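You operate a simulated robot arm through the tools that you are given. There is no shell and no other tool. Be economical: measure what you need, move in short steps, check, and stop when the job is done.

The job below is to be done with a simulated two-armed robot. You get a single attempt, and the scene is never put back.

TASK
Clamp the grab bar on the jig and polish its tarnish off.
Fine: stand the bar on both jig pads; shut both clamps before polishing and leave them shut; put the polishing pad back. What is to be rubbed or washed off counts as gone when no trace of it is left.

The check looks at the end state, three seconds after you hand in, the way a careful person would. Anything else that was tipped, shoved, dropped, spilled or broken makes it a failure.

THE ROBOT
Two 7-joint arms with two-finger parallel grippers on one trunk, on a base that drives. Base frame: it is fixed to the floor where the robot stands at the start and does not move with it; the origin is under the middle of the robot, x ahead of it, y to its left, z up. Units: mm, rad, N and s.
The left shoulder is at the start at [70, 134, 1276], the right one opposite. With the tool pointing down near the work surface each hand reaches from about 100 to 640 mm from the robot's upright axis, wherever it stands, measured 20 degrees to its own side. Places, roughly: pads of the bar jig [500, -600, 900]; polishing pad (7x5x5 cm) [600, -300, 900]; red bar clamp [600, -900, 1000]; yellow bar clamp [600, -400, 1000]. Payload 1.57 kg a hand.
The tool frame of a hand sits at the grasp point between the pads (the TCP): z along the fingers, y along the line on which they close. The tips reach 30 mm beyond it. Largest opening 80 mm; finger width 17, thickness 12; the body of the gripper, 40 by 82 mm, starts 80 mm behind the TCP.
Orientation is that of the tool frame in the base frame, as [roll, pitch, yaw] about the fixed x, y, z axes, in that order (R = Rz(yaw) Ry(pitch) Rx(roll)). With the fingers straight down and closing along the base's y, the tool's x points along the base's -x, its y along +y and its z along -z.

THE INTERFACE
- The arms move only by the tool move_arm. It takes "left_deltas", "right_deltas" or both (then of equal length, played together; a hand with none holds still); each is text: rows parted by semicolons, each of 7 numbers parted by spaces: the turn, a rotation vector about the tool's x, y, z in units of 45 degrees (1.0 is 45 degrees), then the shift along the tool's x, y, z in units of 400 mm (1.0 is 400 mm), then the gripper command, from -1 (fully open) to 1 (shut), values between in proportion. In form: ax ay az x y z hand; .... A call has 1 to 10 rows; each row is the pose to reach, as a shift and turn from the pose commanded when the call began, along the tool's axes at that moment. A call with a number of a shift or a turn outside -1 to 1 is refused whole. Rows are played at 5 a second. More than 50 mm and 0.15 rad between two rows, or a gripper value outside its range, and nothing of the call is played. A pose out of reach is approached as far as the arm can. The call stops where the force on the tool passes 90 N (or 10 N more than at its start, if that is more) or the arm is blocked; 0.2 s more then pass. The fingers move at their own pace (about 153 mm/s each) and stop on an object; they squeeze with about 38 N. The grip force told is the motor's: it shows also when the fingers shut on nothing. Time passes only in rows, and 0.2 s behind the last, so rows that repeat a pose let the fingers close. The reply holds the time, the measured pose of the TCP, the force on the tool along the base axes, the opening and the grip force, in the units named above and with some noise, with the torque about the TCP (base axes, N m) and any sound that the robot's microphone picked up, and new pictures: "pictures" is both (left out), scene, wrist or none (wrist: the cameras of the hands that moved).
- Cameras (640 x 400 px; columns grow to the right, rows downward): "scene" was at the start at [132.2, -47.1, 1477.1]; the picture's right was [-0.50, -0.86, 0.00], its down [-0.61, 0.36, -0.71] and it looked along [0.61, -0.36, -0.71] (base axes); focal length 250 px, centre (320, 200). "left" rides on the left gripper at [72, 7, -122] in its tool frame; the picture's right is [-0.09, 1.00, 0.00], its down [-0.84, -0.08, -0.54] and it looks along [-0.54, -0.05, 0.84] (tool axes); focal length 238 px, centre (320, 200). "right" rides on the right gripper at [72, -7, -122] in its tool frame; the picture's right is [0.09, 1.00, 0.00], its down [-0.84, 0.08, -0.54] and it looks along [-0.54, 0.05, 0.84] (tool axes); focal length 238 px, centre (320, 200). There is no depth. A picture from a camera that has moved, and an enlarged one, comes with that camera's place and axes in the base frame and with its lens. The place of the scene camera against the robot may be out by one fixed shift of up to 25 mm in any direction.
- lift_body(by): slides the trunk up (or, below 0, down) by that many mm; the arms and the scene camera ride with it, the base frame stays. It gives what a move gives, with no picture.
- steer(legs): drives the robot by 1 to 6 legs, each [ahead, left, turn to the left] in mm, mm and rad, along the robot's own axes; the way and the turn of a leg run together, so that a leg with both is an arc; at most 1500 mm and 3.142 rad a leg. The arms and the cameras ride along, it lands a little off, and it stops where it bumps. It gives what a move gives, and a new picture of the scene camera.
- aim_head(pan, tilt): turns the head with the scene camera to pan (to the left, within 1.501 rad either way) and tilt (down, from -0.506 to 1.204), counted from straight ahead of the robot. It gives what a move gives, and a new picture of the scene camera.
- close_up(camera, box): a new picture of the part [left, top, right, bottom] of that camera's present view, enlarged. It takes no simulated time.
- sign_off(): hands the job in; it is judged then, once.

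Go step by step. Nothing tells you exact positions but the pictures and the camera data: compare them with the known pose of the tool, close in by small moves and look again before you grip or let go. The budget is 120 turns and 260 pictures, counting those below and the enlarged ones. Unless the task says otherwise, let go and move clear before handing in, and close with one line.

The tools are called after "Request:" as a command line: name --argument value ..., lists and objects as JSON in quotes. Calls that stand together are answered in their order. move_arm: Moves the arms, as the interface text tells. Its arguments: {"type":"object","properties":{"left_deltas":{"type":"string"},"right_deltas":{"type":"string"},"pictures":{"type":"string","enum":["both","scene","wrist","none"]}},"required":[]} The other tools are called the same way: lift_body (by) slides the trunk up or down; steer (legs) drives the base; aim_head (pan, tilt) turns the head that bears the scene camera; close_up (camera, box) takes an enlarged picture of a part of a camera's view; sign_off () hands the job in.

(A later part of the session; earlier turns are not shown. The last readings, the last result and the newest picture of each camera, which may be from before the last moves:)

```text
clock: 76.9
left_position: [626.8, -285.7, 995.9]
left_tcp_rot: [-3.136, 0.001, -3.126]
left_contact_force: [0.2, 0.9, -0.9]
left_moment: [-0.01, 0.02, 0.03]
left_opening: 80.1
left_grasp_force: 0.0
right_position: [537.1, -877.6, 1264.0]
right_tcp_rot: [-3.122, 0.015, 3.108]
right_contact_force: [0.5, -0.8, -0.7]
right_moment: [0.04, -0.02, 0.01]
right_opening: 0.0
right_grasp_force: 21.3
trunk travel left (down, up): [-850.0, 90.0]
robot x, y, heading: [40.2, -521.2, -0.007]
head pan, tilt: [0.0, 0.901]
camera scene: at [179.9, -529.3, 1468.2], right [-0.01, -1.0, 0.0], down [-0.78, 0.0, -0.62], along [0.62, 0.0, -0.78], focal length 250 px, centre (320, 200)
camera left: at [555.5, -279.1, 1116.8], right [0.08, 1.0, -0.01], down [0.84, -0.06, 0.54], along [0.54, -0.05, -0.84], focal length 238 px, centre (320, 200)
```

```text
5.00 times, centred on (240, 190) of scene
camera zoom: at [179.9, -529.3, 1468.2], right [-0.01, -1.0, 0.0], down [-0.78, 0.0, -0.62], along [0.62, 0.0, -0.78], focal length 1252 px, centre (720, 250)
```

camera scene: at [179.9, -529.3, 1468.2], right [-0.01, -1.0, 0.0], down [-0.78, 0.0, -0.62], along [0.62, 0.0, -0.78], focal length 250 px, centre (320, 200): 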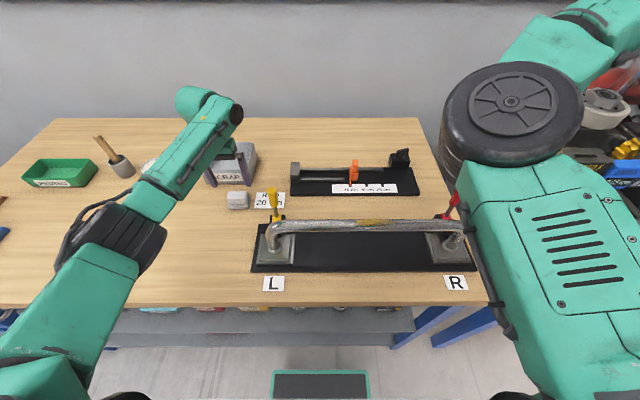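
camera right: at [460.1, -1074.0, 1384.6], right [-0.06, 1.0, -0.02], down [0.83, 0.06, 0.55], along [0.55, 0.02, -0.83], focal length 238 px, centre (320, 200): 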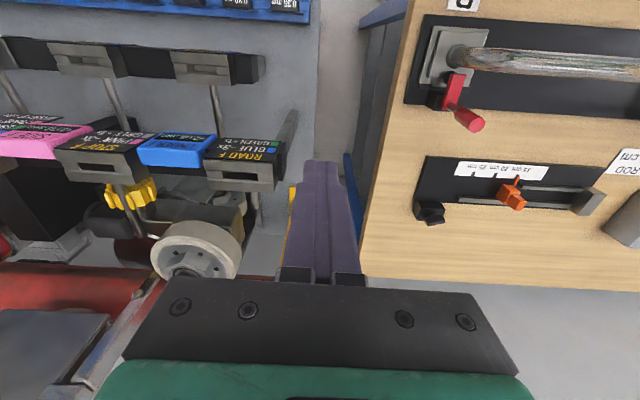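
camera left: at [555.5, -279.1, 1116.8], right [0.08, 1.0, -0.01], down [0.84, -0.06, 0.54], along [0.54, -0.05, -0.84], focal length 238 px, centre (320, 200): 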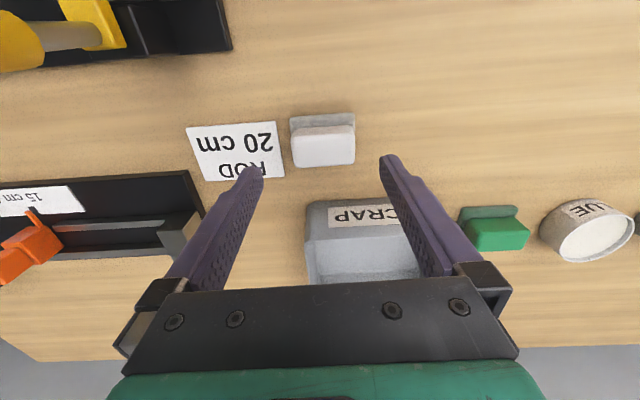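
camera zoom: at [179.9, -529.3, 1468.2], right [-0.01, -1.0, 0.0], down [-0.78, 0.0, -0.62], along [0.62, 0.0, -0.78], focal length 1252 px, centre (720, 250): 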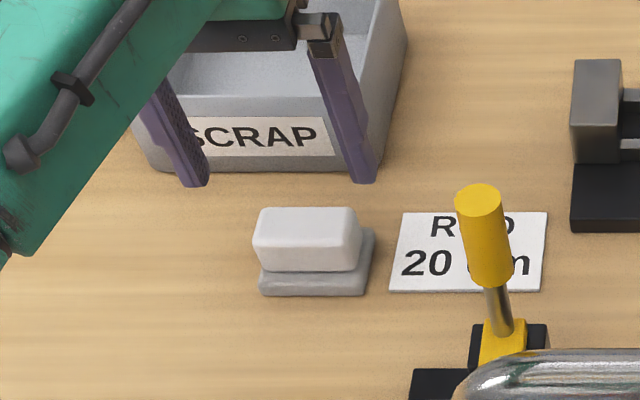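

The pad lies centred between the fingers. I'll lower so the tips straddle its white upper block and close.

Request:
move_arm --left_deltas "0 0 0 -0.01 0.003 0.08 -1;0 0 0 -0.01 0.003 0.155 -1;0 0 0 -0.01 0.003 0.155 -0.4;0 0 0 -0.01 0.003 0.155 0.2;0 0 0 -0.01 0.003 0.155 1;0 0 0 -0.01 0.003 0.155 1"

Request:
close_up --camera "scene" --box '[190, 150, 290, 230]'

```text
clock: 78.3
left_position: [633.6, -283.2, 933.8]
left_tcp_rot: [-3.133, -0.002, -3.126]
left_contact_force: [-0.1, -0.5, -0.1]
left_moment: [0.0, 0.04, 0.02]
left_opening: 55.1
left_grasp_force: 37.8
right_position: [536.2, -877.0, 1264.5]
right_tcp_rot: [-3.124, 0.012, 3.108]
right_contact_force: [0.4, -0.8, -0.4]
right_moment: [-0.01, 0.0, -0.02]
right_opening: 0.0
right_grasp_force: 21.3
trunk travel left (down, up): [-850.0, 90.0]
robot x, y, heading: [42.9, -520.3, -0.008]
head pan, tilt: [0.0, 0.901]
camera scene: at [180.6, -529.6, 1468.1], right [-0.01, -1.0, 0.0], down [-0.78, 0.0, -0.62], along [0.62, 0.0, -0.78], focal length 250 px, centre (320, 200)
camera left: at [561.1, -276.3, 1055.6], right [0.08, 1.0, -0.01], down [0.84, -0.06, 0.54], along [0.54, -0.05, -0.84], focal length 238 px, centre (320, 200)
```

scene: 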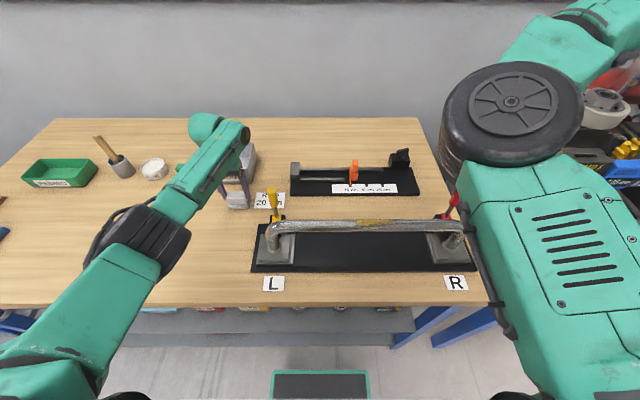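
left: 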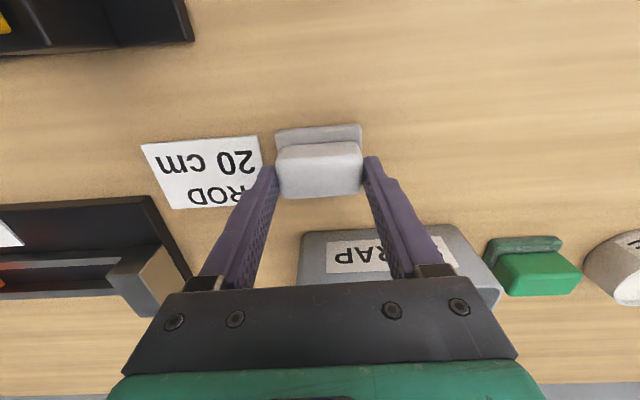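

```text
5.00 times, centred on (240, 190) of scene
camera zoom: at [180.6, -529.6, 1468.1], right [-0.01, -1.0, 0.0], down [-0.78, 0.0, -0.62], along [0.62, 0.0, -0.78], focal length 1252 px, centre (720, 250)
```

zoom: 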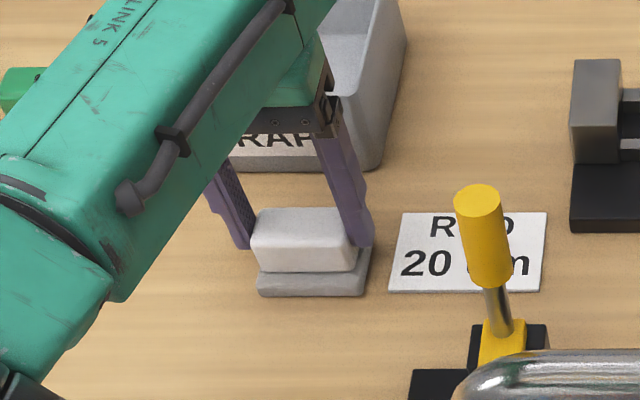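

It's gripped at 55 mm. This place is [633.6,-283.2], TCP z 933.8, for putting it back. I'll lift and check that the pad comes up whole.

Request:
move_arm --left_deltas "0 0 0 0 0 -0.05 1;0 0 0 0 0 -0.15 1;0 0 0 0 0 -0.27 1;0 0 0 0 0 -0.35 1"

Request:
close_up --camera "scene" --box '[170, 110, 290, 230]'

```text
clock: 79.3
left_position: [630.5, -283.7, 1072.4]
left_tcp_rot: [-3.134, -0.002, -3.125]
left_contact_force: [-0.7, -0.3, -0.1]
left_moment: [0.05, -0.01, 0.03]
left_opening: 54.9
left_grasp_force: 37.9
right_position: [535.6, -877.8, 1263.6]
right_tcp_rot: [-3.122, 0.013, 3.11]
right_contact_force: [-0.1, 0.2, -0.1]
right_moment: [0.0, -0.01, 0.01]
right_opening: 0.0
right_grasp_force: 21.8
trunk travel left (down, up): [-850.0, 90.0]
robot x, y, heading: [45.2, -523.9, -0.009]
head pan, tilt: [0.0, 0.901]
camera scene: at [180.2, -529.9, 1468.1], right [-0.01, -1.0, 0.0], down [-0.78, 0.01, -0.62], along [0.62, 0.0, -0.78], focal length 250 px, centre (320, 200)
camera left: at [559.2, -278.9, 1194.6], right [0.08, 1.0, -0.01], down [0.84, -0.06, 0.54], along [0.54, -0.05, -0.84], focal length 238 px, centre (320, 200)
```

scene: 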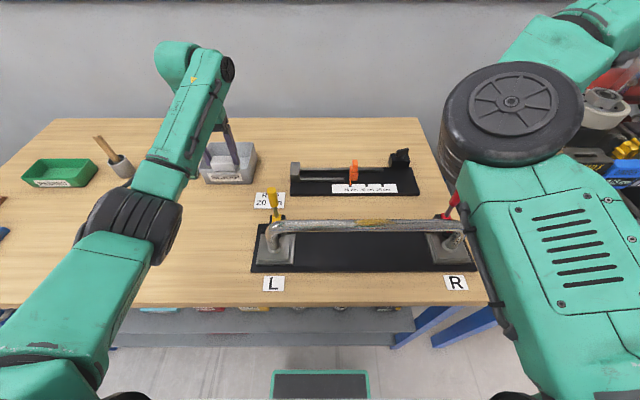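
left: 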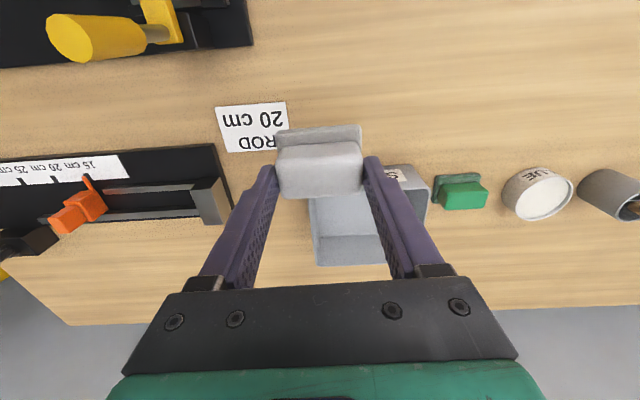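

```text
3.33 times, centred on (230, 170) of scene
camera zoom: at [180.2, -529.9, 1468.1], right [-0.01, -1.0, 0.0], down [-0.78, 0.01, -0.62], along [0.62, 0.0, -0.78], focal length 834 px, centre (620, 300)
```

zoom: 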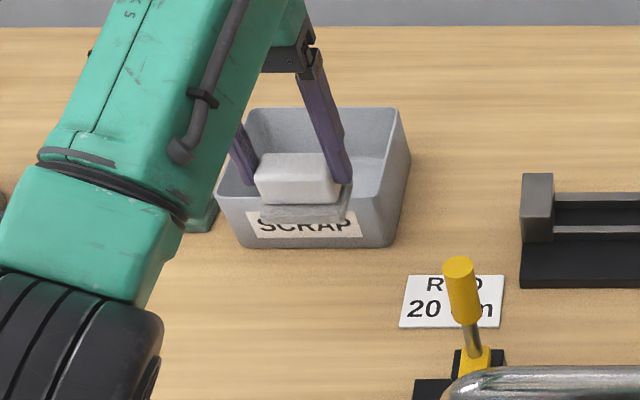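

The pad came up whole, and its bottom is 54 mm below the TCP. I'll raise it and drive over so the left hand can work on the bar's middle.

Request:
move_arm --left_deltas "0 0 0 0 0 -0.1 1;0 0 0 0.05 0 -0.2 1;0 0 0 0.12 0 -0.22 1" --pictures "none"

Request:
steer --legs '[[-45, -215, 0.008]]'

Request:
close_up --camera "scene" --box '[160, 160, 440, 300]'

```text
clock: 80.1
left_position: [581.8, -284.6, 1163.1]
left_tcp_rot: [-3.135, -0.002, -3.125]
left_contact_force: [0.0, 0.9, -1.3]
left_moment: [0.03, -0.01, -0.03]
left_opening: 55.0
left_grasp_force: 38.2
right_position: [535.2, -875.7, 1264.5]
right_tcp_rot: [-3.122, 0.016, 3.11]
right_contact_force: [0.9, 0.0, -0.1]
right_moment: [-0.03, -0.03, 0.0]
right_opening: 0.3
right_grasp_force: 21.2
trunk travel left (down, up): [-850.0, 90.0]
robot x, y, heading: [42.6, -523.0, -0.011]
head pan, tilt: [0.0, 0.901]
```

```text
clock: 81.8
left_position: [536.6, -496.4, 1160.6]
left_tcp_rot: [-3.133, -0.004, -3.121]
left_contact_force: [-0.1, 0.3, -0.6]
left_moment: [-0.01, -0.03, -0.01]
left_opening: 54.8
left_grasp_force: 38.0
right_position: [494.7, -1089.1, 1264.0]
right_tcp_rot: [-3.119, 0.015, 3.117]
right_contact_force: [-0.2, -0.1, -0.1]
right_moment: [-0.02, 0.02, 0.0]
right_opening: 0.3
right_grasp_force: 21.1
trunk travel left (down, up): [-850.0, 90.0]
robot x, y, heading: [-2.4, -741.9, 0.004]
head pan, tilt: [0.0, 0.901]
camera scene: at [135.4, -742.4, 1468.0], right [0.0, -1.0, 0.0], down [-0.78, 0.0, -0.62], along [0.62, 0.0, -0.78], focal length 250 px, centre (320, 200)
```

scene: 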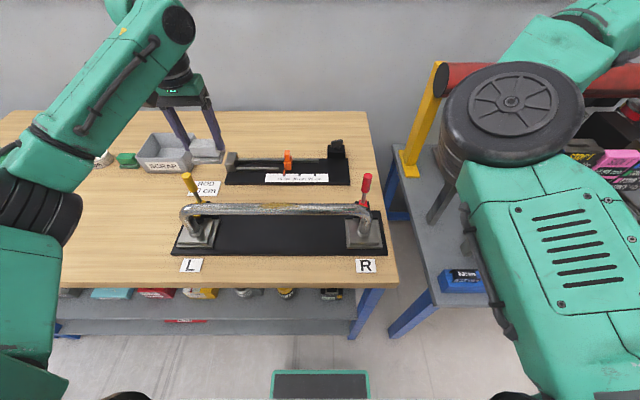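

```text
2.29 times, centred on (300, 230) of scene
camera zoom: at [135.4, -742.4, 1468.0], right [0.0, -1.0, 0.0], down [-0.78, 0.0, -0.62], along [0.62, 0.0, -0.78], focal length 572 px, centre (366, 131)
```

zoom: 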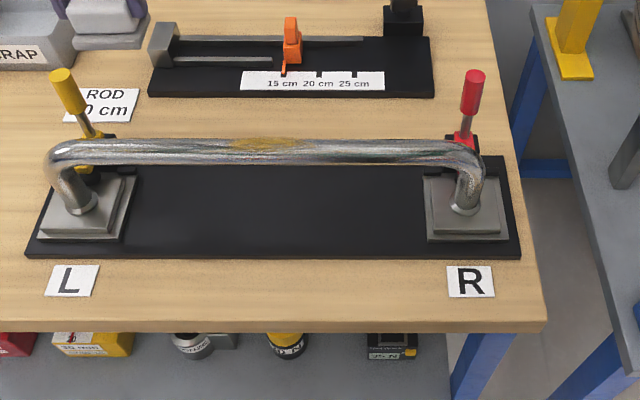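

The tarnish spans about y −687 to −602 on the bar's upper side. I'll move the pad above it.

Request:
move_arm --left_deltas "0 0 0 0.04 -0.08 0 1;0 0 0 0.08 -0.16 0 1;0 0 0 0.12 -0.24 0 1;0 0 0 0.15 -0.32 0.05 1;0 0 0 0.165 -0.369 0.12 1;0 0 0 0.165 -0.369 0.163 1"

Request:
close_up --camera "scene" --box '[200, 140, 360, 260]'

```text
clock: 83.2
left_position: [475.2, -647.0, 1097.7]
left_tcp_rot: [-3.136, 0.001, -3.119]
left_contact_force: [-0.4, 0.7, -1.9]
left_moment: [-0.02, -0.02, 0.0]
left_opening: 55.0
left_grasp_force: 38.0
right_position: [493.4, -1090.7, 1264.0]
right_tcp_rot: [-3.12, 0.013, 3.116]
right_contact_force: [0.4, 0.2, 0.1]
right_moment: [-0.01, -0.03, -0.01]
right_opening: 0.0
right_grasp_force: 21.4
trunk travel left (down, up): [-850.0, 90.0]
robot x, y, heading: [-2.6, -743.7, -0.002]
head pan, tilt: [0.0, 0.901]
camera scene: at [134.5, -745.5, 1468.1], right [0.0, -1.0, 0.0], down [-0.78, 0.0, -0.62], along [0.62, 0.0, -0.78], focal length 250 px, centre (320, 200)
camera left: at [402.3, -640.6, 1217.5], right [0.07, 1.0, -0.01], down [0.84, -0.05, 0.54], along [0.54, -0.04, -0.84], focal length 238 px, centre (320, 200)
```

scene: 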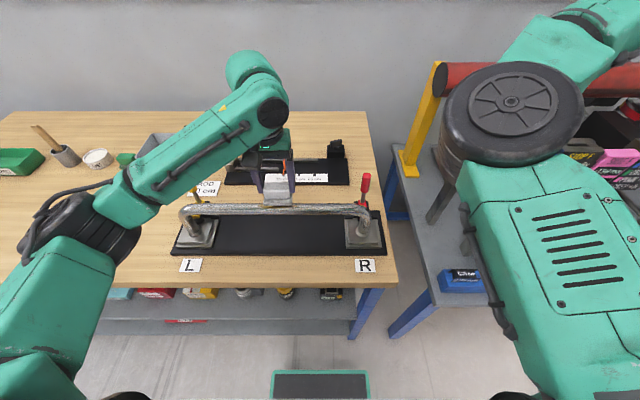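
left: 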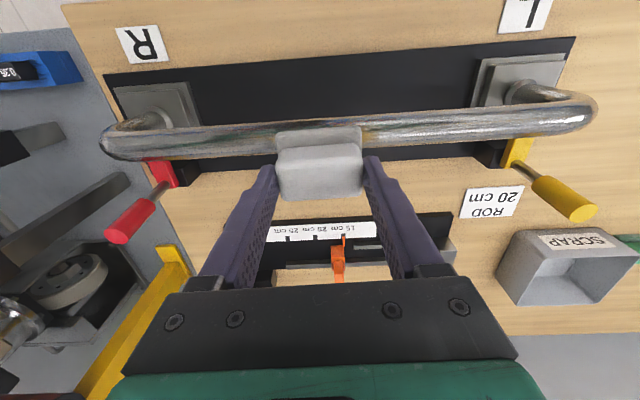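

```text
3.33 times, centred on (280, 200) of scene
camera zoom: at [134.5, -745.5, 1468.1], right [0.0, -1.0, 0.0], down [-0.78, 0.0, -0.62], along [0.62, 0.0, -0.78], focal length 834 px, centre (453, 200)
```

zoom: 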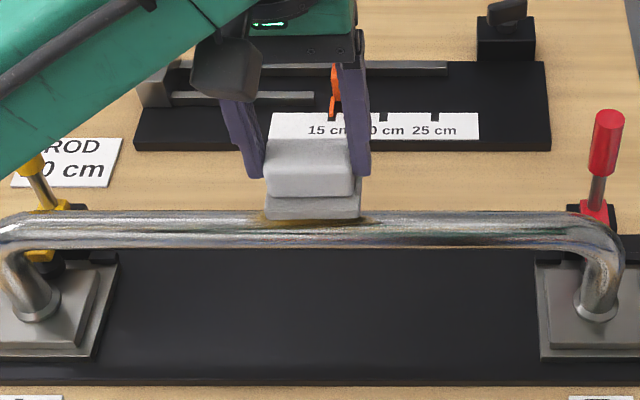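

The pad sits right over the tarnish. I'll lower it to touch the bar.

Request:
move_arm --left_deltas "0 0 0 0 0 0.03 1;0 0 0 0 0 0.042 1;0 0 0 0 0 0.05 1;0 0 0 0 0 0.05 1" --pictures "none"

```text
clock: 84.2
left_position: [471.6, -647.8, 1078.3]
left_tcp_rot: [-3.135, -0.002, -3.12]
left_contact_force: [-1.2, 0.0, -0.1]
left_moment: [-0.02, 0.0, -0.02]
left_opening: 55.1
left_grasp_force: 37.6
right_position: [493.7, -1092.2, 1264.1]
right_tcp_rot: [-3.122, 0.014, 3.115]
right_contact_force: [1.0, 0.5, -0.4]
right_moment: [0.05, 0.0, -0.02]
right_opening: 0.3
right_grasp_force: 21.0
trunk travel left (down, up): [-850.0, 90.0]
robot x, y, heading: [-1.5, -740.9, 0.001]
head pan, tilt: [0.0, 0.901]
```

Request:
move_arm --left_deltas "0 0 0 0 0 0.01 1;0 0 0 0 0 0.02 1;0 0 0 0 0 0.02 1" --pictures "none"

```text
clock: 85.0
left_position: [471.3, -647.8, 1074.1]
left_tcp_rot: [-3.133, 0.004, -3.12]
left_contact_force: [6.9, 2.0, 33.2]
left_moment: [0.25, -0.21, -0.09]
left_opening: 54.9
left_grasp_force: 37.8
right_position: [490.3, -1092.1, 1265.1]
right_tcp_rot: [-3.122, 0.017, 3.117]
right_contact_force: [-0.6, 0.0, -0.1]
right_moment: [0.01, 0.01, 0.03]
right_opening: 0.4
right_grasp_force: 21.3
trunk travel left (down, up): [-850.0, 90.0]
robot x, y, heading: [-4.2, -739.8, 0.002]
head pan, tilt: [0.0, 0.901]
```

The pad touches the bar at about z 1075. I'll rub back and forth along y with moderate pressure.

Request:
move_arm --left_deltas "0 0 0 0 0.06 -0.004 1;0 0 0 0 0.12 -0.004 1;0 0 0 0 0.03 -0.004 1;0 0 0 0 -0.06 -0.004 1;0 0 0 0 -0.12 -0.004 1;0 0 0 0 -0.03 -0.004 1;0 0 0 0 0.06 -0.004 1;0 0 0 0 0.12 -0.004 1;0 0 0 0 0.03 -0.004 1;0 0 0 0 -0.06 -0.004 1" --pictures "none"

Request:
move_arm --left_deltas "0 0 0 0 -0.06 0 1;0 0 0 0 0.03 0 1;0 0 0 0 0.12 0 1;0 0 0 0 0.18 0 1;0 0 0 0 0.09 0 1;0 0 0 0 0 0 1;0 0 0 0 -0.06 0 1;0 0 0 0 0.06 0 1;0 0 0 0 0.06 -0.08 1;0 0 0 0.12 0.06 -0.1 1"

Request:
close_up --camera "scene" --box '[200, 140, 360, 260]'

```text
clock: 87.2
left_position: [472.4, -674.0, 1073.2]
left_tcp_rot: [-3.137, -0.004, -3.121]
left_contact_force: [-0.4, 1.6, 2.8]
left_moment: [0.11, 0.08, -0.02]
left_opening: 55.1
left_grasp_force: 38.1
right_position: [493.4, -1096.4, 1262.2]
right_tcp_rot: [-3.125, 0.015, 3.116]
right_contact_force: [-0.5, -0.5, -1.0]
right_moment: [-0.01, 0.01, 0.01]
right_opening: 0.0
right_grasp_force: 21.1
trunk travel left (down, up): [-850.0, 90.0]
robot x, y, heading: [-5.2, -740.3, -0.005]
head pan, tilt: [0.0, 0.901]
```

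```text
clock: 89.4
left_position: [421.3, -649.8, 1112.1]
left_tcp_rot: [-3.136, -0.001, -3.121]
left_contact_force: [-0.8, -1.1, -0.2]
left_moment: [0.0, -0.02, 0.02]
left_opening: 55.1
left_grasp_force: 38.5
right_position: [490.8, -1092.6, 1265.1]
right_tcp_rot: [-3.122, 0.017, 3.116]
right_contact_force: [-0.2, -0.2, -0.7]
right_moment: [0.03, -0.05, 0.0]
right_opening: 0.0
right_grasp_force: 21.6
trunk travel left (down, up): [-850.0, 90.0]
robot x, y, heading: [-4.2, -738.3, 0.002]
head pan, tilt: [0.0, 0.901]
camera scene: at [131.4, -747.5, 1468.3], right [0.0, -1.0, 0.0], down [-0.78, 0.0, -0.62], along [0.62, 0.0, -0.78], focal length 250 px, centre (320, 200)
camera left: at [349.1, -644.1, 1232.1], right [0.07, 1.0, -0.01], down [0.84, -0.06, 0.54], along [0.54, -0.04, -0.84], focal length 238 px, centre (320, 200)
```

scene: 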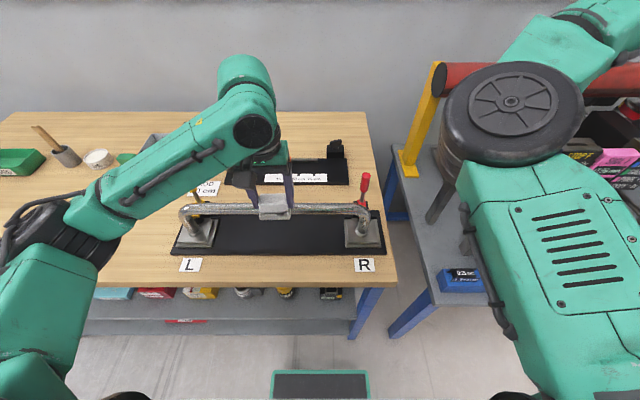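
left: 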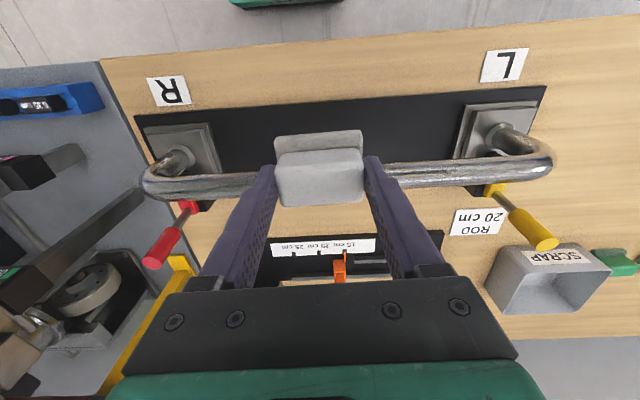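

```text
3.33 times, centred on (280, 200) of scene
camera zoom: at [131.4, -747.5, 1468.3], right [0.0, -1.0, 0.0], down [-0.78, 0.0, -0.62], along [0.62, 0.0, -0.78], focal length 834 px, centre (453, 200)
```

zoom: 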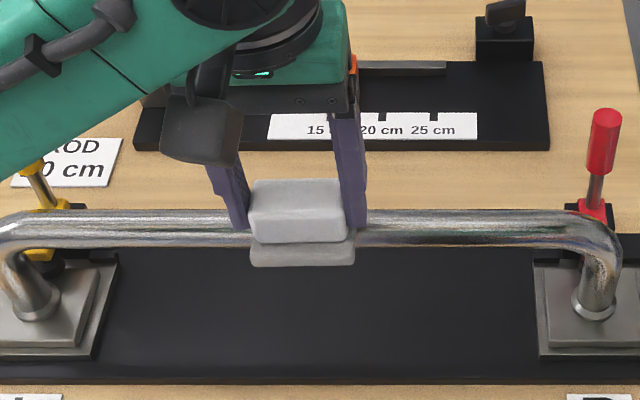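

I'll move the pad aside to inspect the patch.

Request:
move_arm --left_deltas "0 0 0 -0.05 0.05 -0.07 1;0 0 0 -0.1 0.15 -0.12 1;0 0 0 -0.15 0.25 -0.15 1;0 0 0 -0.15 0.35 -0.15 1;0 0 0 -0.15 0.42 -0.15 1" --pictures "wrist"

Request:
close_up --camera "scene" --box '[200, 140, 360, 260]'

Request:
close_up --camera "right" --box '[380, 0, 640, 160]'

```text
clock: 90.6
left_position: [476.4, -475.7, 1170.6]
left_tcp_rot: [-3.133, 0.0, -3.121]
left_contact_force: [0.0, -0.1, -0.3]
left_moment: [0.01, 0.0, 0.02]
left_opening: 55.1
left_grasp_force: 38.3
right_position: [492.4, -1090.7, 1264.3]
right_tcp_rot: [-3.119, 0.015, 3.115]
right_contact_force: [0.2, 0.9, -0.6]
right_moment: [0.02, -0.02, -0.02]
right_opening: 0.0
right_grasp_force: 21.2
trunk travel left (down, up): [-850.0, 90.0]
robot x, y, heading: [-2.5, -738.6, -0.001]
head pan, tilt: [0.0, 0.901]
camera left: at [404.3, -469.3, 1291.7], right [0.07, 1.0, -0.01], down [0.84, -0.06, 0.54], along [0.54, -0.05, -0.84], focal length 238 px, centre (320, 200)
```

left: 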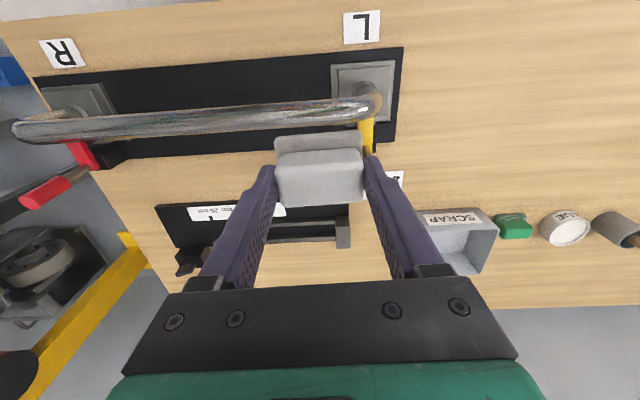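

```text
3.33 times, centred on (280, 200) of scene
camera zoom: at [133.5, -744.8, 1468.2], right [0.0, -1.0, 0.0], down [-0.78, 0.0, -0.62], along [0.62, 0.0, -0.78], focal length 834 px, centre (453, 200)
```

zoom: 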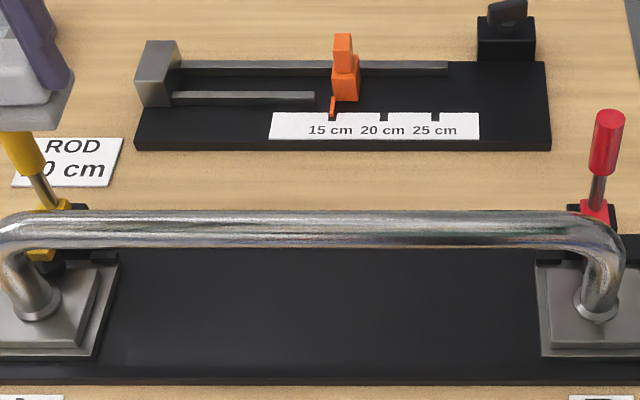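

```text
2.46 times, centred on (510, 80) of right
camera zoom: at [418.5, -1093.2, 1385.4], right [-0.07, 1.0, -0.02], down [0.83, 0.07, 0.55], along [0.55, 0.02, -0.83], focal length 587 px, centre (-148, 495)
```

zoom: 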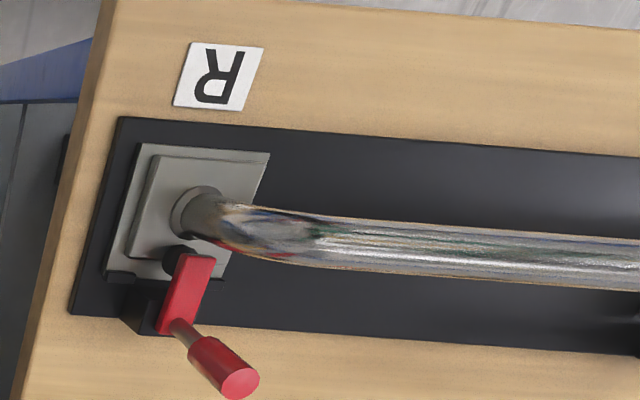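

The patch looks gone from here. I'll enlarge further and check from other angles for leftover traces.

Request:
close_up --camera "scene" --box '[240, 180, 320, 230]'

Request:
close_up --camera "left" --box '[60, 80, 340, 160]'

Request:
move_arm --left_deltas "0 0 -0.17 -0.03 0 -0.05 1;0 0 -0.34 -0.06 0 -0.1 1;0 0 -0.51 -0.09 0 -0.1 1;0 0 -0.68 -0.12 0 -0.1 1;0 0 -0.85 -0.12 0 -0.1 1;0 0 -1 -0.12 0 -0.1 1" --pictures "wrist"

```text
8.00 times, centred on (280, 205) of scene
camera zoom: at [133.5, -744.8, 1468.2], right [0.0, -1.0, 0.0], down [-0.78, 0.0, -0.62], along [0.62, 0.0, -0.78], focal length 2003 px, centre (640, 160)
```

zoom: 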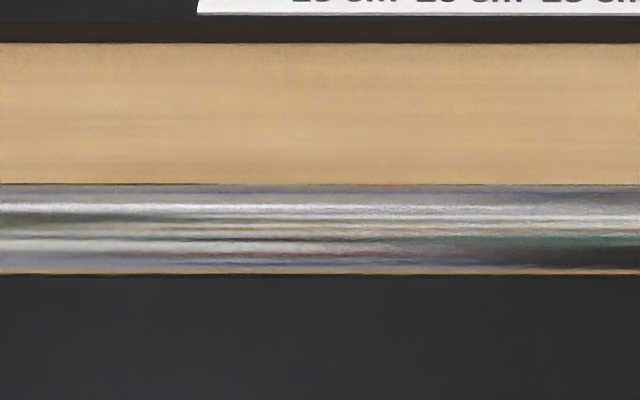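

```text
2.29 times, centred on (200, 120) of left
camera zoom: at [404.3, -469.3, 1291.7], right [0.07, 1.0, -0.01], down [0.84, -0.06, 0.54], along [0.54, -0.05, -0.84], focal length 545 px, centre (594, 383)
```

zoom: 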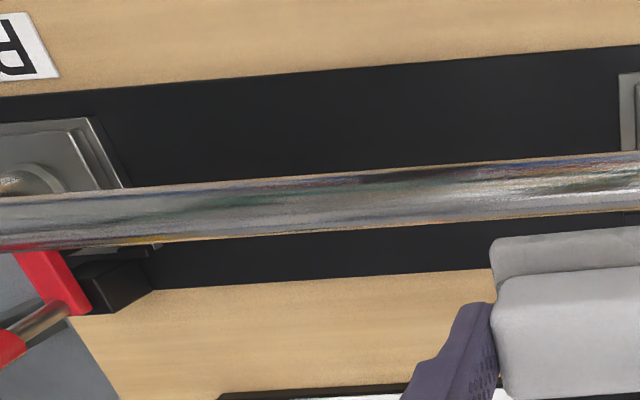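

```text
clock: 92.0
left_position: [530.3, -477.5, 1208.8]
left_tcp_rot: [-3.137, -0.004, -2.331]
left_contact_force: [0.1, -0.4, -1.1]
left_moment: [-0.01, 0.01, 0.02]
left_opening: 55.1
left_grasp_force: 38.0
right_position: [493.8, -1091.0, 1263.5]
right_tcp_rot: [-3.121, 0.014, 3.115]
right_contact_force: [-0.1, -0.4, 0.3]
right_moment: [0.0, -0.02, 0.0]
right_opening: 0.3
right_grasp_force: 21.6
trunk travel left (down, up): [-850.0, 90.0]
robot x, y, heading: [-7.7, -742.0, -0.0]
head pan, tilt: [0.0, 0.901]
camera left: at [474.9, -522.5, 1330.3], right [-0.66, 0.75, 0.0], down [0.63, 0.56, 0.54], along [0.41, 0.35, -0.84], focal length 238 px, centre (320, 200)
```

left: 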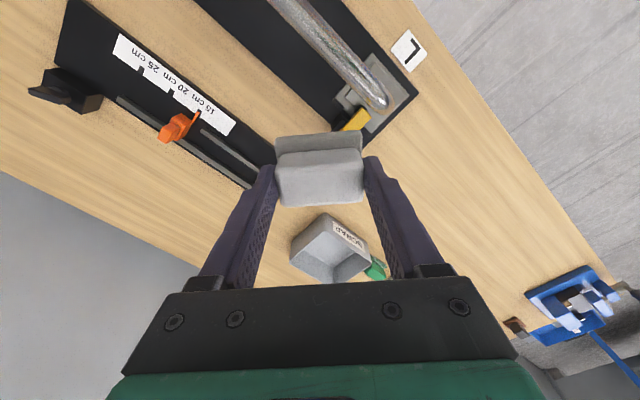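

There's a yellowish tint near the rear edge around y −689. It could be a reflection, so I'll bring the left camera behind the bar to check the rear side.

Request:
move_arm --left_deltas "0 0 -0.17 0.025 -0.047 0.02 1;0 0 -0.34 0.05 -0.094 0.06 1;0 0 -0.51 0.076 -0.141 0.11 1;0 0 -0.68 0.1 -0.188 0.16 1;0 0 -0.85 0.127 -0.235 0.22 1;0 0 -1 0.152 -0.283 0.27 1" --pictures "wrist"

Request:
close_up --camera "left" --box '[340, 0, 640, 200]'

```text
clock: 93.4
left_position: [568.9, -598.8, 1100.6]
left_tcp_rot: [3.14, -0.007, -1.546]
left_contact_force: [0.4, 0.2, -1.1]
left_moment: [0.02, 0.03, 0.0]
left_opening: 54.9
left_grasp_force: 37.7
right_position: [494.6, -1091.4, 1262.0]
right_tcp_rot: [-3.124, 0.015, 3.114]
right_contact_force: [-0.3, -0.5, 0.9]
right_moment: [0.01, 0.0, 0.01]
right_opening: 0.0
right_grasp_force: 21.9
trunk travel left (down, up): [-850.0, 90.0]
robot x, y, heading: [-3.4, -742.7, -0.0]
head pan, tilt: [0.0, 0.901]
camera left: at [564.2, -670.4, 1223.0], right [-1.0, 0.07, 0.0], down [0.06, 0.84, 0.54], along [0.04, 0.54, -0.84], focal length 238 px, centre (320, 200)
```

left: 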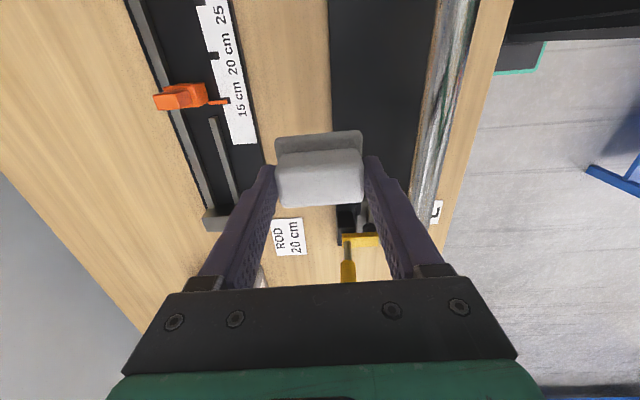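

```text
2.00 times, centred on (490, 100) of left
camera zoom: at [564.2, -670.4, 1223.0], right [-1.0, 0.07, 0.0], down [0.06, 0.84, 0.54], along [0.04, 0.54, -0.84], focal length 477 px, centre (-20, 400)
```

zoom: 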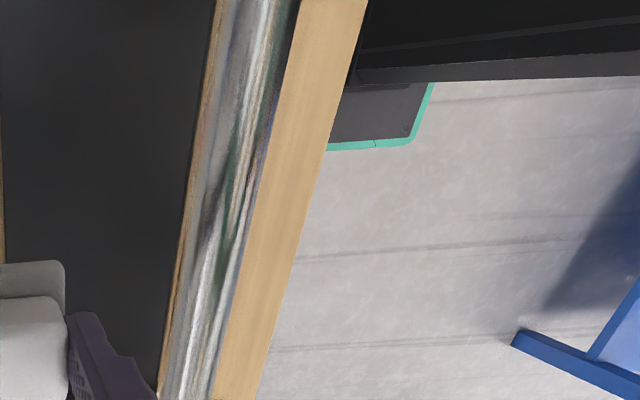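

That tan rim runs along the whole bar, which fits a reflection of the bench. One lower look at the rear side will confirm it.

Request:
move_arm --left_deltas "0 0 0 0.02 -0.02 0.08 1;0 0 0 0.05 -0.05 0.16 1;0 0 0 0.05 -0.05 0.2 1" --pictures "wrist"

Request:
close_up --camera "left" --box '[420, 0, 640, 240]'

```text
clock: 94.2
left_position: [588.0, -621.0, 1024.0]
left_tcp_rot: [3.14, -0.008, -1.55]
left_contact_force: [-0.2, 0.1, -1.5]
left_moment: [-0.01, -0.01, 0.0]
left_opening: 55.1
left_grasp_force: 37.7
right_position: [492.5, -1090.7, 1264.0]
right_tcp_rot: [-3.12, 0.013, 3.116]
right_contact_force: [0.7, 0.3, -0.6]
right_moment: [-0.04, -0.01, -0.02]
right_opening: 0.2
right_grasp_force: 21.1
trunk travel left (down, up): [-850.0, 90.0]
robot x, y, heading: [-2.8, -740.1, 0.002]
head pan, tilt: [0.0, 0.901]
camera left: at [582.3, -692.6, 1144.8], right [-1.0, 0.07, 0.0], down [0.06, 0.84, 0.54], along [0.04, 0.53, -0.84], focal length 238 px, centre (320, 200)
```

left: 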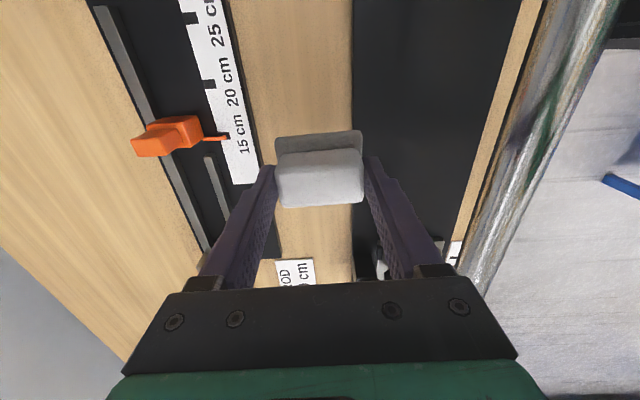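

```text
1.67 times, centred on (530, 120) of left
camera zoom: at [582.3, -692.6, 1144.8], right [-1.0, 0.07, 0.0], down [0.06, 0.84, 0.54], along [0.04, 0.53, -0.84], focal length 397 px, centre (-30, 333)
```

zoom: 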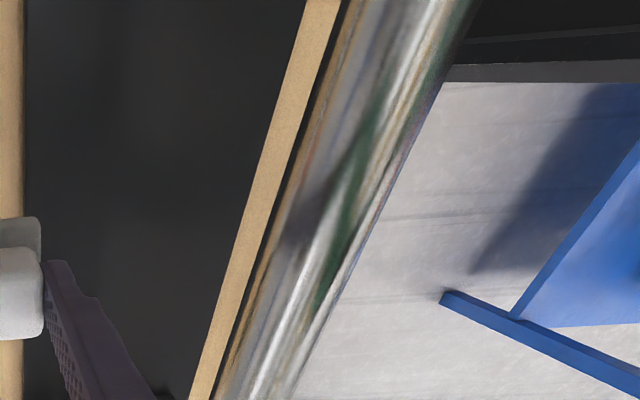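

The rear is clean. I'll compare the patch area against a neighbouring stretch of bar at high zoom to be sure.

Request:
close_up --camera "scene" --box '[220, 195, 300, 225]'

Request:
close_up --camera "scene" --box '[280, 195, 360, 225]'

Request:
aim_head --pan 0.4 --tilt 0.95

```text
8.00 times, centred on (260, 210) of scene
camera zoom: at [134.3, -745.8, 1468.1], right [0.0, -1.0, 0.0], down [-0.78, 0.0, -0.62], along [0.62, 0.0, -0.78], focal length 2003 px, centre (800, 120)
```

zoom: 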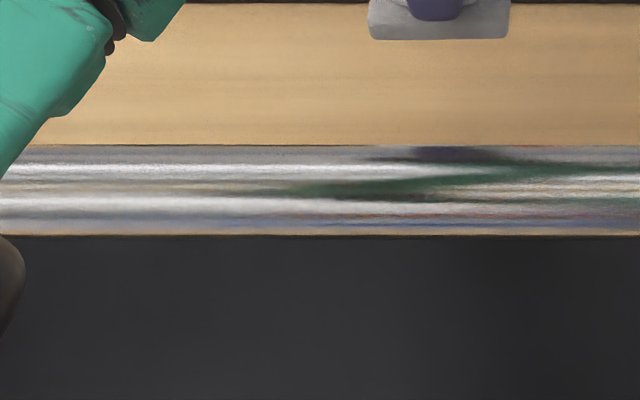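

```text
8.00 times, centred on (320, 210) of scene
camera zoom: at [134.3, -745.8, 1468.1], right [0.0, -1.0, 0.0], down [-0.78, 0.0, -0.62], along [0.62, 0.0, -0.78], focal length 2003 px, centre (320, 120)
```

zoom: 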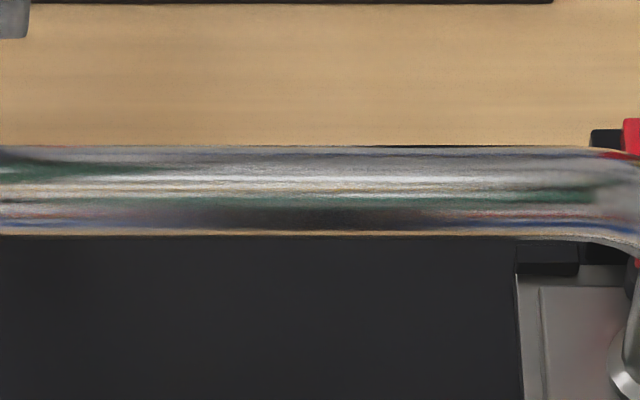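

```text
clock: 95.0
left_position: [587.8, -621.3, 1024.0]
left_tcp_rot: [3.14, -0.008, -1.55]
left_contact_force: [0.0, -0.4, -0.1]
left_moment: [0.04, 0.01, 0.02]
left_opening: 54.9
left_grasp_force: 38.0
right_position: [493.7, -1091.4, 1263.5]
right_tcp_rot: [-3.121, 0.014, 3.116]
right_contact_force: [0.0, 0.2, 0.6]
right_moment: [0.0, -0.01, -0.01]
right_opening: 0.1
right_grasp_force: 21.6
trunk travel left (down, up): [-850.0, 90.0]
robot x, y, heading: [-6.1, -741.9, -0.004]
head pan, tilt: [0.4, 0.949]
camera scene: at [126.1, -717.9, 1464.5], right [0.39, -0.92, 0.0], down [-0.75, -0.32, -0.58], along [0.54, 0.23, -0.81], focal length 250 px, centre (320, 200)
```

scene: 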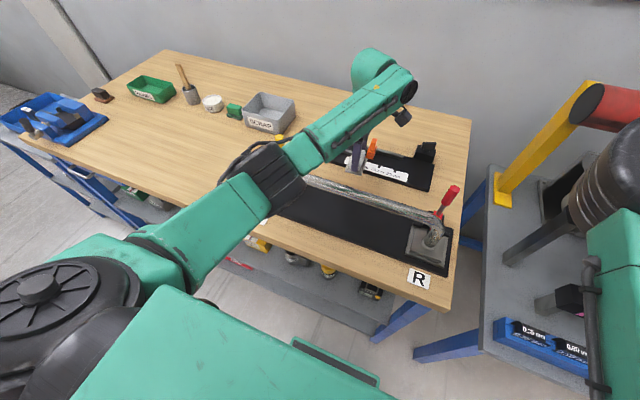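

The bar is clean, with only reflections that run along its whole length. Now I'll raise the pad, turn the hand back, and drive to put the pad away.

Request:
move_arm --left_deltas "0 0 0 0 0 -0.1 1;0 0 0 0 0 -0.2 1;0 0 0 0 0 -0.3 1;0 0 0 0 0 -0.37 1;0 0 0.17 0 0 -0.37 1;0 0 0.34 0 0 -0.37 1;0 0 0.51 0 0 -0.37 1;0 0 0.68 0 0 -0.37 1;0 0 0.85 0 0 -0.37 1;0 0 1 0 0 -0.37 1" --pictures "none"

Request:
move_arm --left_deltas "0 0 0.17 0 0 0 1;0 0 0.34 0 0 0 1;0 0 0.51 0 0 0 1;0 0 0.68 0 0 0 1;0 0 0.85 0 0 0 1;0 0 1 0 0 0 1" --pictures "none"

Request:
aim_head --pan 0.2 --tilt 0.9

Request:
steer --legs '[[46, 220, 0]]'

```text
clock: 97.2
left_position: [590.1, -620.3, 1170.6]
left_tcp_rot: [-3.139, -0.007, -2.336]
left_contact_force: [0.6, -0.8, -1.4]
left_moment: [-0.01, 0.0, 0.0]
left_opening: 55.1
left_grasp_force: 38.0
right_position: [494.1, -1091.9, 1264.3]
right_tcp_rot: [-3.122, 0.015, 3.115]
right_contact_force: [-0.6, 0.0, 0.5]
right_moment: [0.03, 0.01, 0.0]
right_opening: 0.0
right_grasp_force: 21.2
trunk travel left (down, up): [-850.0, 90.0]
robot x, y, heading: [-2.0, -739.5, 0.001]
head pan, tilt: [0.4, 0.949]
```

```text
clock: 98.6
left_position: [591.0, -620.9, 1171.4]
left_tcp_rot: [-3.134, -0.001, -3.123]
left_contact_force: [-0.2, 0.1, -1.3]
left_moment: [-0.01, 0.0, -0.01]
left_opening: 54.8
left_grasp_force: 38.1
right_position: [494.0, -1092.3, 1263.1]
right_tcp_rot: [-3.12, 0.013, 3.116]
right_contact_force: [0.2, -0.1, 1.1]
right_moment: [-0.02, 0.02, 0.03]
right_opening: 0.0
right_grasp_force: 21.4
trunk travel left (down, up): [-850.0, 90.0]
robot x, y, heading: [-5.2, -737.8, 0.002]
head pan, tilt: [0.4, 0.949]
```

```text
clock: 99.4
left_position: [589.7, -619.9, 1172.2]
left_tcp_rot: [-3.134, -0.002, -3.117]
left_contact_force: [-0.4, 0.0, -0.3]
left_moment: [-0.01, 0.03, -0.02]
left_opening: 55.0
left_grasp_force: 38.1
right_position: [493.1, -1091.6, 1263.5]
right_tcp_rot: [-3.122, 0.013, 3.117]
right_contact_force: [0.6, -0.2, -0.9]
right_moment: [0.01, 0.01, -0.02]
right_opening: 0.0
right_grasp_force: 21.5
trunk travel left (down, up): [-850.0, 90.0]
robot x, y, heading: [-3.1, -740.3, -0.001]
head pan, tilt: [0.201, 0.901]
camera scene: at [133.1, -731.1, 1468.1], right [0.2, -0.98, 0.0], down [-0.77, -0.16, -0.62], along [0.61, 0.12, -0.78], focal length 250 px, centre (320, 200)
```

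scene: 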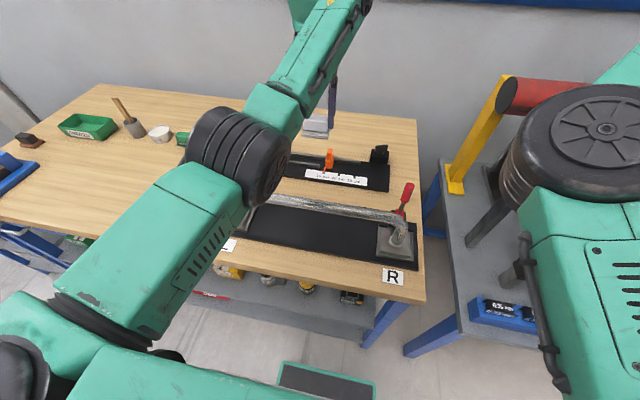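

```text
clock: 101.1
left_position: [635.6, -402.3, 1172.4]
left_tcp_rot: [-3.138, 0.0, -3.124]
left_contact_force: [-0.8, -0.6, -1.8]
left_moment: [0.0, 0.0, -0.03]
left_opening: 55.1
left_grasp_force: 38.2
right_position: [539.1, -874.1, 1262.7]
right_tcp_rot: [-3.123, 0.015, 3.112]
right_contact_force: [0.9, -0.6, 0.1]
right_moment: [0.01, 0.01, -0.01]
right_opening: 0.3
right_grasp_force: 21.1
trunk travel left (down, up): [-850.0, 90.0]
robot x, y, heading: [44.0, -515.4, -0.006]
head pan, tilt: [0.201, 0.901]
camera scene: at [178.3, -513.2, 1468.2], right [0.2, -0.98, 0.0], down [-0.77, -0.15, -0.62], along [0.61, 0.12, -0.78], focal length 250 px, centre (320, 200)
```

scene: 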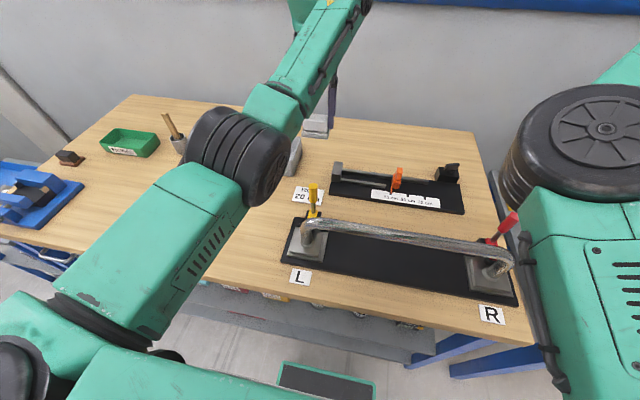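

The hand is at [636,-402]. I'll move 119 mm left to above the pad's place, then lower partway and check the elbow.

Request:
move_arm --left_deltas "0 0 0 0 0.1 0 1;0 0 0 0 0.2 0 1;0 0 0 0 0.2975 0 1;0 0 0 0 0.2975 0.1 1;0 0 0 0 0.2975 0.2 1;0 0 0 0 0.2975 0.3 1;0 0 0 0 0.2975 0.4 1"

```text
clock: 102.7
left_position: [635.2, -285.7, 1009.9]
left_tcp_rot: [-3.136, 0.001, -3.124]
left_contact_force: [0.1, 0.4, -0.7]
left_moment: [0.02, 0.02, 0.02]
left_opening: 55.0
left_grasp_force: 38.1
right_position: [538.8, -872.3, 1263.7]
right_tcp_rot: [-3.12, 0.012, 3.111]
right_contact_force: [-0.6, -0.1, 0.0]
right_moment: [0.01, 0.01, 0.04]
right_opening: 0.0
right_grasp_force: 21.5
trunk travel left (down, up): [-850.0, 90.0]
robot x, y, heading: [40.4, -515.0, -0.001]
head pan, tilt: [0.201, 0.901]
camera scene: at [180.0, -509.2, 1468.0], right [0.2, -0.98, 0.0], down [-0.77, -0.15, -0.62], along [0.61, 0.12, -0.78], focal length 250 px, centre (320, 200)
camera left: at [562.2, -279.3, 1130.5], right [0.07, 1.0, -0.01], down [0.84, -0.06, 0.54], along [0.54, -0.05, -0.84], focal length 238 px, centre (320, 200)
```

scene: 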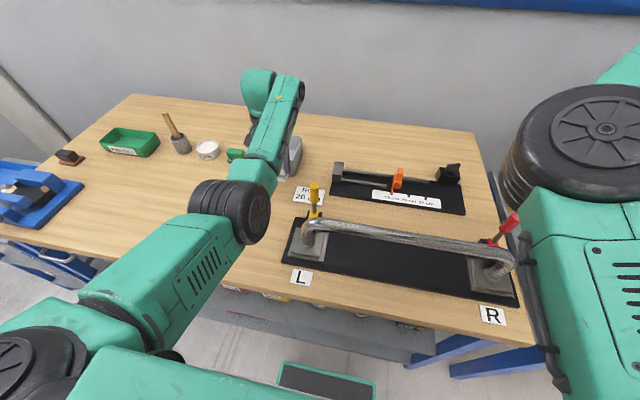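
left: 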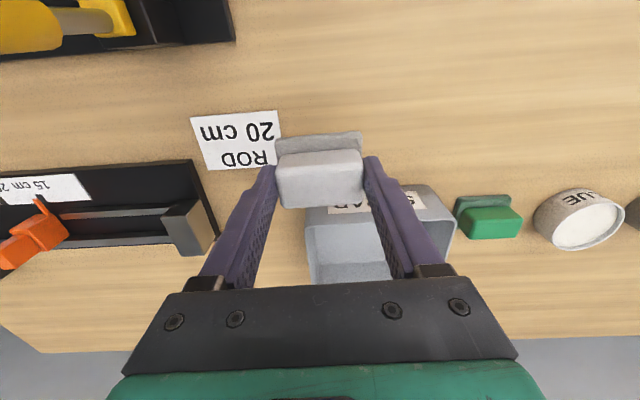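

The pad is over its old place. I'll lower to about z 950 and check.

Request:
move_arm --left_deltas "0 0 0 0.004 0.006 0.05 1;0 0 0 0.004 0.006 0.1 1;0 0 0 0.004 0.006 0.15 1;0 0 0 0.004 0.006 0.15 1"

Request:
close_up --camera "scene" --box '[140, 60, 340, 300]'

```text
clock: 103.7
left_position: [630.3, -281.3, 949.8]
left_tcp_rot: [-3.135, -0.002, -3.124]
left_contact_force: [0.5, 0.5, -0.4]
left_moment: [0.04, -0.01, 0.0]
left_opening: 54.7
left_grasp_force: 37.9
right_position: [537.7, -871.3, 1263.5]
right_tcp_rot: [-3.122, 0.013, 3.11]
right_contact_force: [-0.1, 0.1, 0.5]
right_moment: [0.01, -0.01, 0.0]
right_opening: 0.1
right_grasp_force: 21.2
trunk travel left (down, up): [-850.0, 90.0]
robot x, y, heading: [39.6, -516.9, -0.002]
head pan, tilt: [0.201, 0.901]
camera scene: at [178.8, -509.6, 1468.1], right [0.2, -0.98, 0.0], down [-0.77, -0.15, -0.62], along [0.61, 0.12, -0.78], focal length 250 px, centre (320, 200)
camera left: at [558.8, -275.0, 1071.2], right [0.07, 1.0, -0.01], down [0.84, -0.06, 0.54], along [0.54, -0.05, -0.84], focal length 238 px, centre (320, 200)
```

scene: 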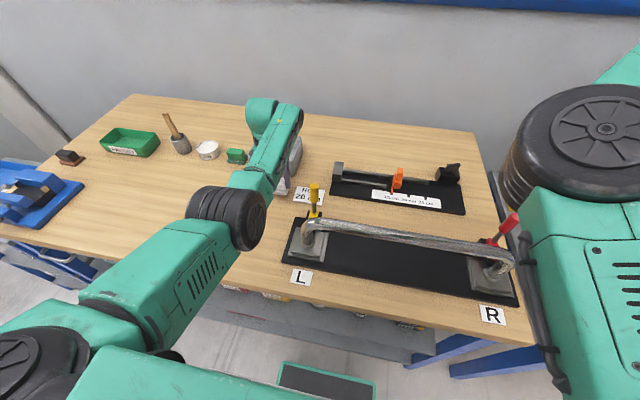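
left: 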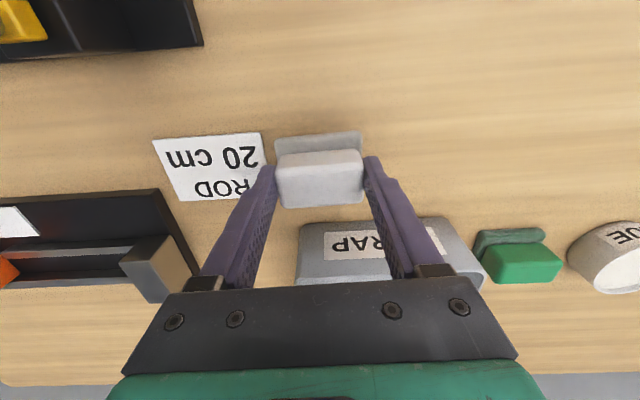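

```text
1.67 times, centred on (240, 180) of scene
camera zoom: at [178.8, -509.6, 1468.1], right [0.2, -0.98, 0.0], down [-0.77, -0.15, -0.62], along [0.61, 0.12, -0.78], focal length 417 px, centre (453, 233)
```

zoom: 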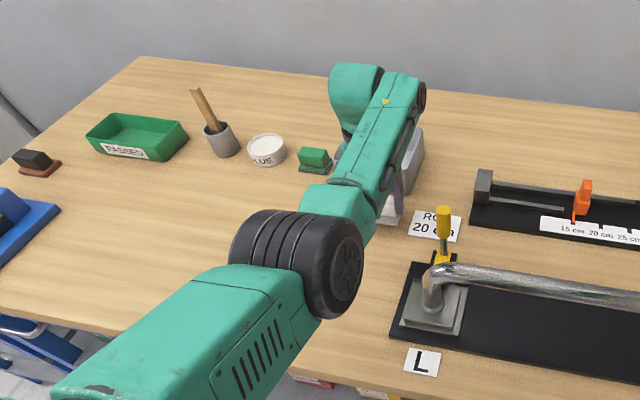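

Clear so far. I'll lower the last 16 mm onto the bench.

Request:
move_arm --left_deltas "0 0 0 -0.008 -0.005 0.02 1;0 0 0 -0.008 -0.005 0.034 1;0 0 0 -0.008 -0.005 0.04 1;0 0 0 -0.008 -0.005 0.04 1" --pictures "none"

```text
clock: 104.7
left_position: [636.2, -282.5, 933.1]
left_tcp_rot: [-3.133, -0.001, -3.124]
left_contact_force: [-0.1, -0.3, -0.7]
left_moment: [0.01, -0.01, -0.01]
left_opening: 54.8
left_grasp_force: 38.2
right_position: [538.0, -873.0, 1262.9]
right_tcp_rot: [-3.122, 0.012, 3.112]
right_contact_force: [0.2, -0.1, -0.1]
right_moment: [-0.01, 0.0, 0.03]
right_opening: 0.2
right_grasp_force: 21.8
trunk travel left (down, up): [-850.0, 90.0]
robot x, y, heading: [42.6, -520.4, -0.006]
head pan, tilt: [0.201, 0.901]
```

No contact yet, since the pad had slid up slightly in the grip. I'll lower a few more millimetres.

Request:
move_arm --left_deltas "0 0 0 0.004 0 0.005 1;0 0 0 0.004 0 0.01 1;0 0 0 0.004 0 0.01 1" --pictures "wrist"

```text
clock: 105.5
left_position: [634.7, -283.4, 929.7]
left_tcp_rot: [-3.134, -0.002, -3.124]
left_contact_force: [-0.4, 0.0, -0.2]
left_moment: [0.03, 0.01, 0.01]
left_opening: 55.1
left_grasp_force: 38.0
right_position: [538.2, -872.6, 1262.4]
right_tcp_rot: [-3.121, 0.014, 3.11]
right_contact_force: [0.4, 0.0, -1.4]
right_moment: [-0.02, 0.01, -0.01]
right_opening: 0.0
right_grasp_force: 21.5
trunk travel left (down, up): [-850.0, 90.0]
robot x, y, heading: [44.1, -512.7, -0.006]
head pan, tilt: [0.201, 0.901]
camera left: at [561.7, -276.7, 1050.8], right [0.07, 1.0, -0.01], down [0.84, -0.06, 0.54], along [0.54, -0.05, -0.84], focal length 238 px, centre (320, 200)
```

left: 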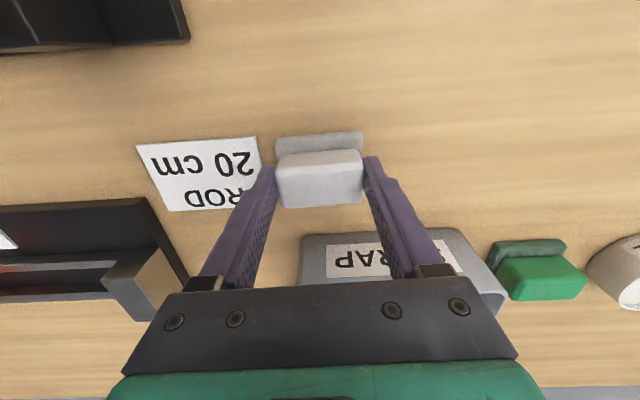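

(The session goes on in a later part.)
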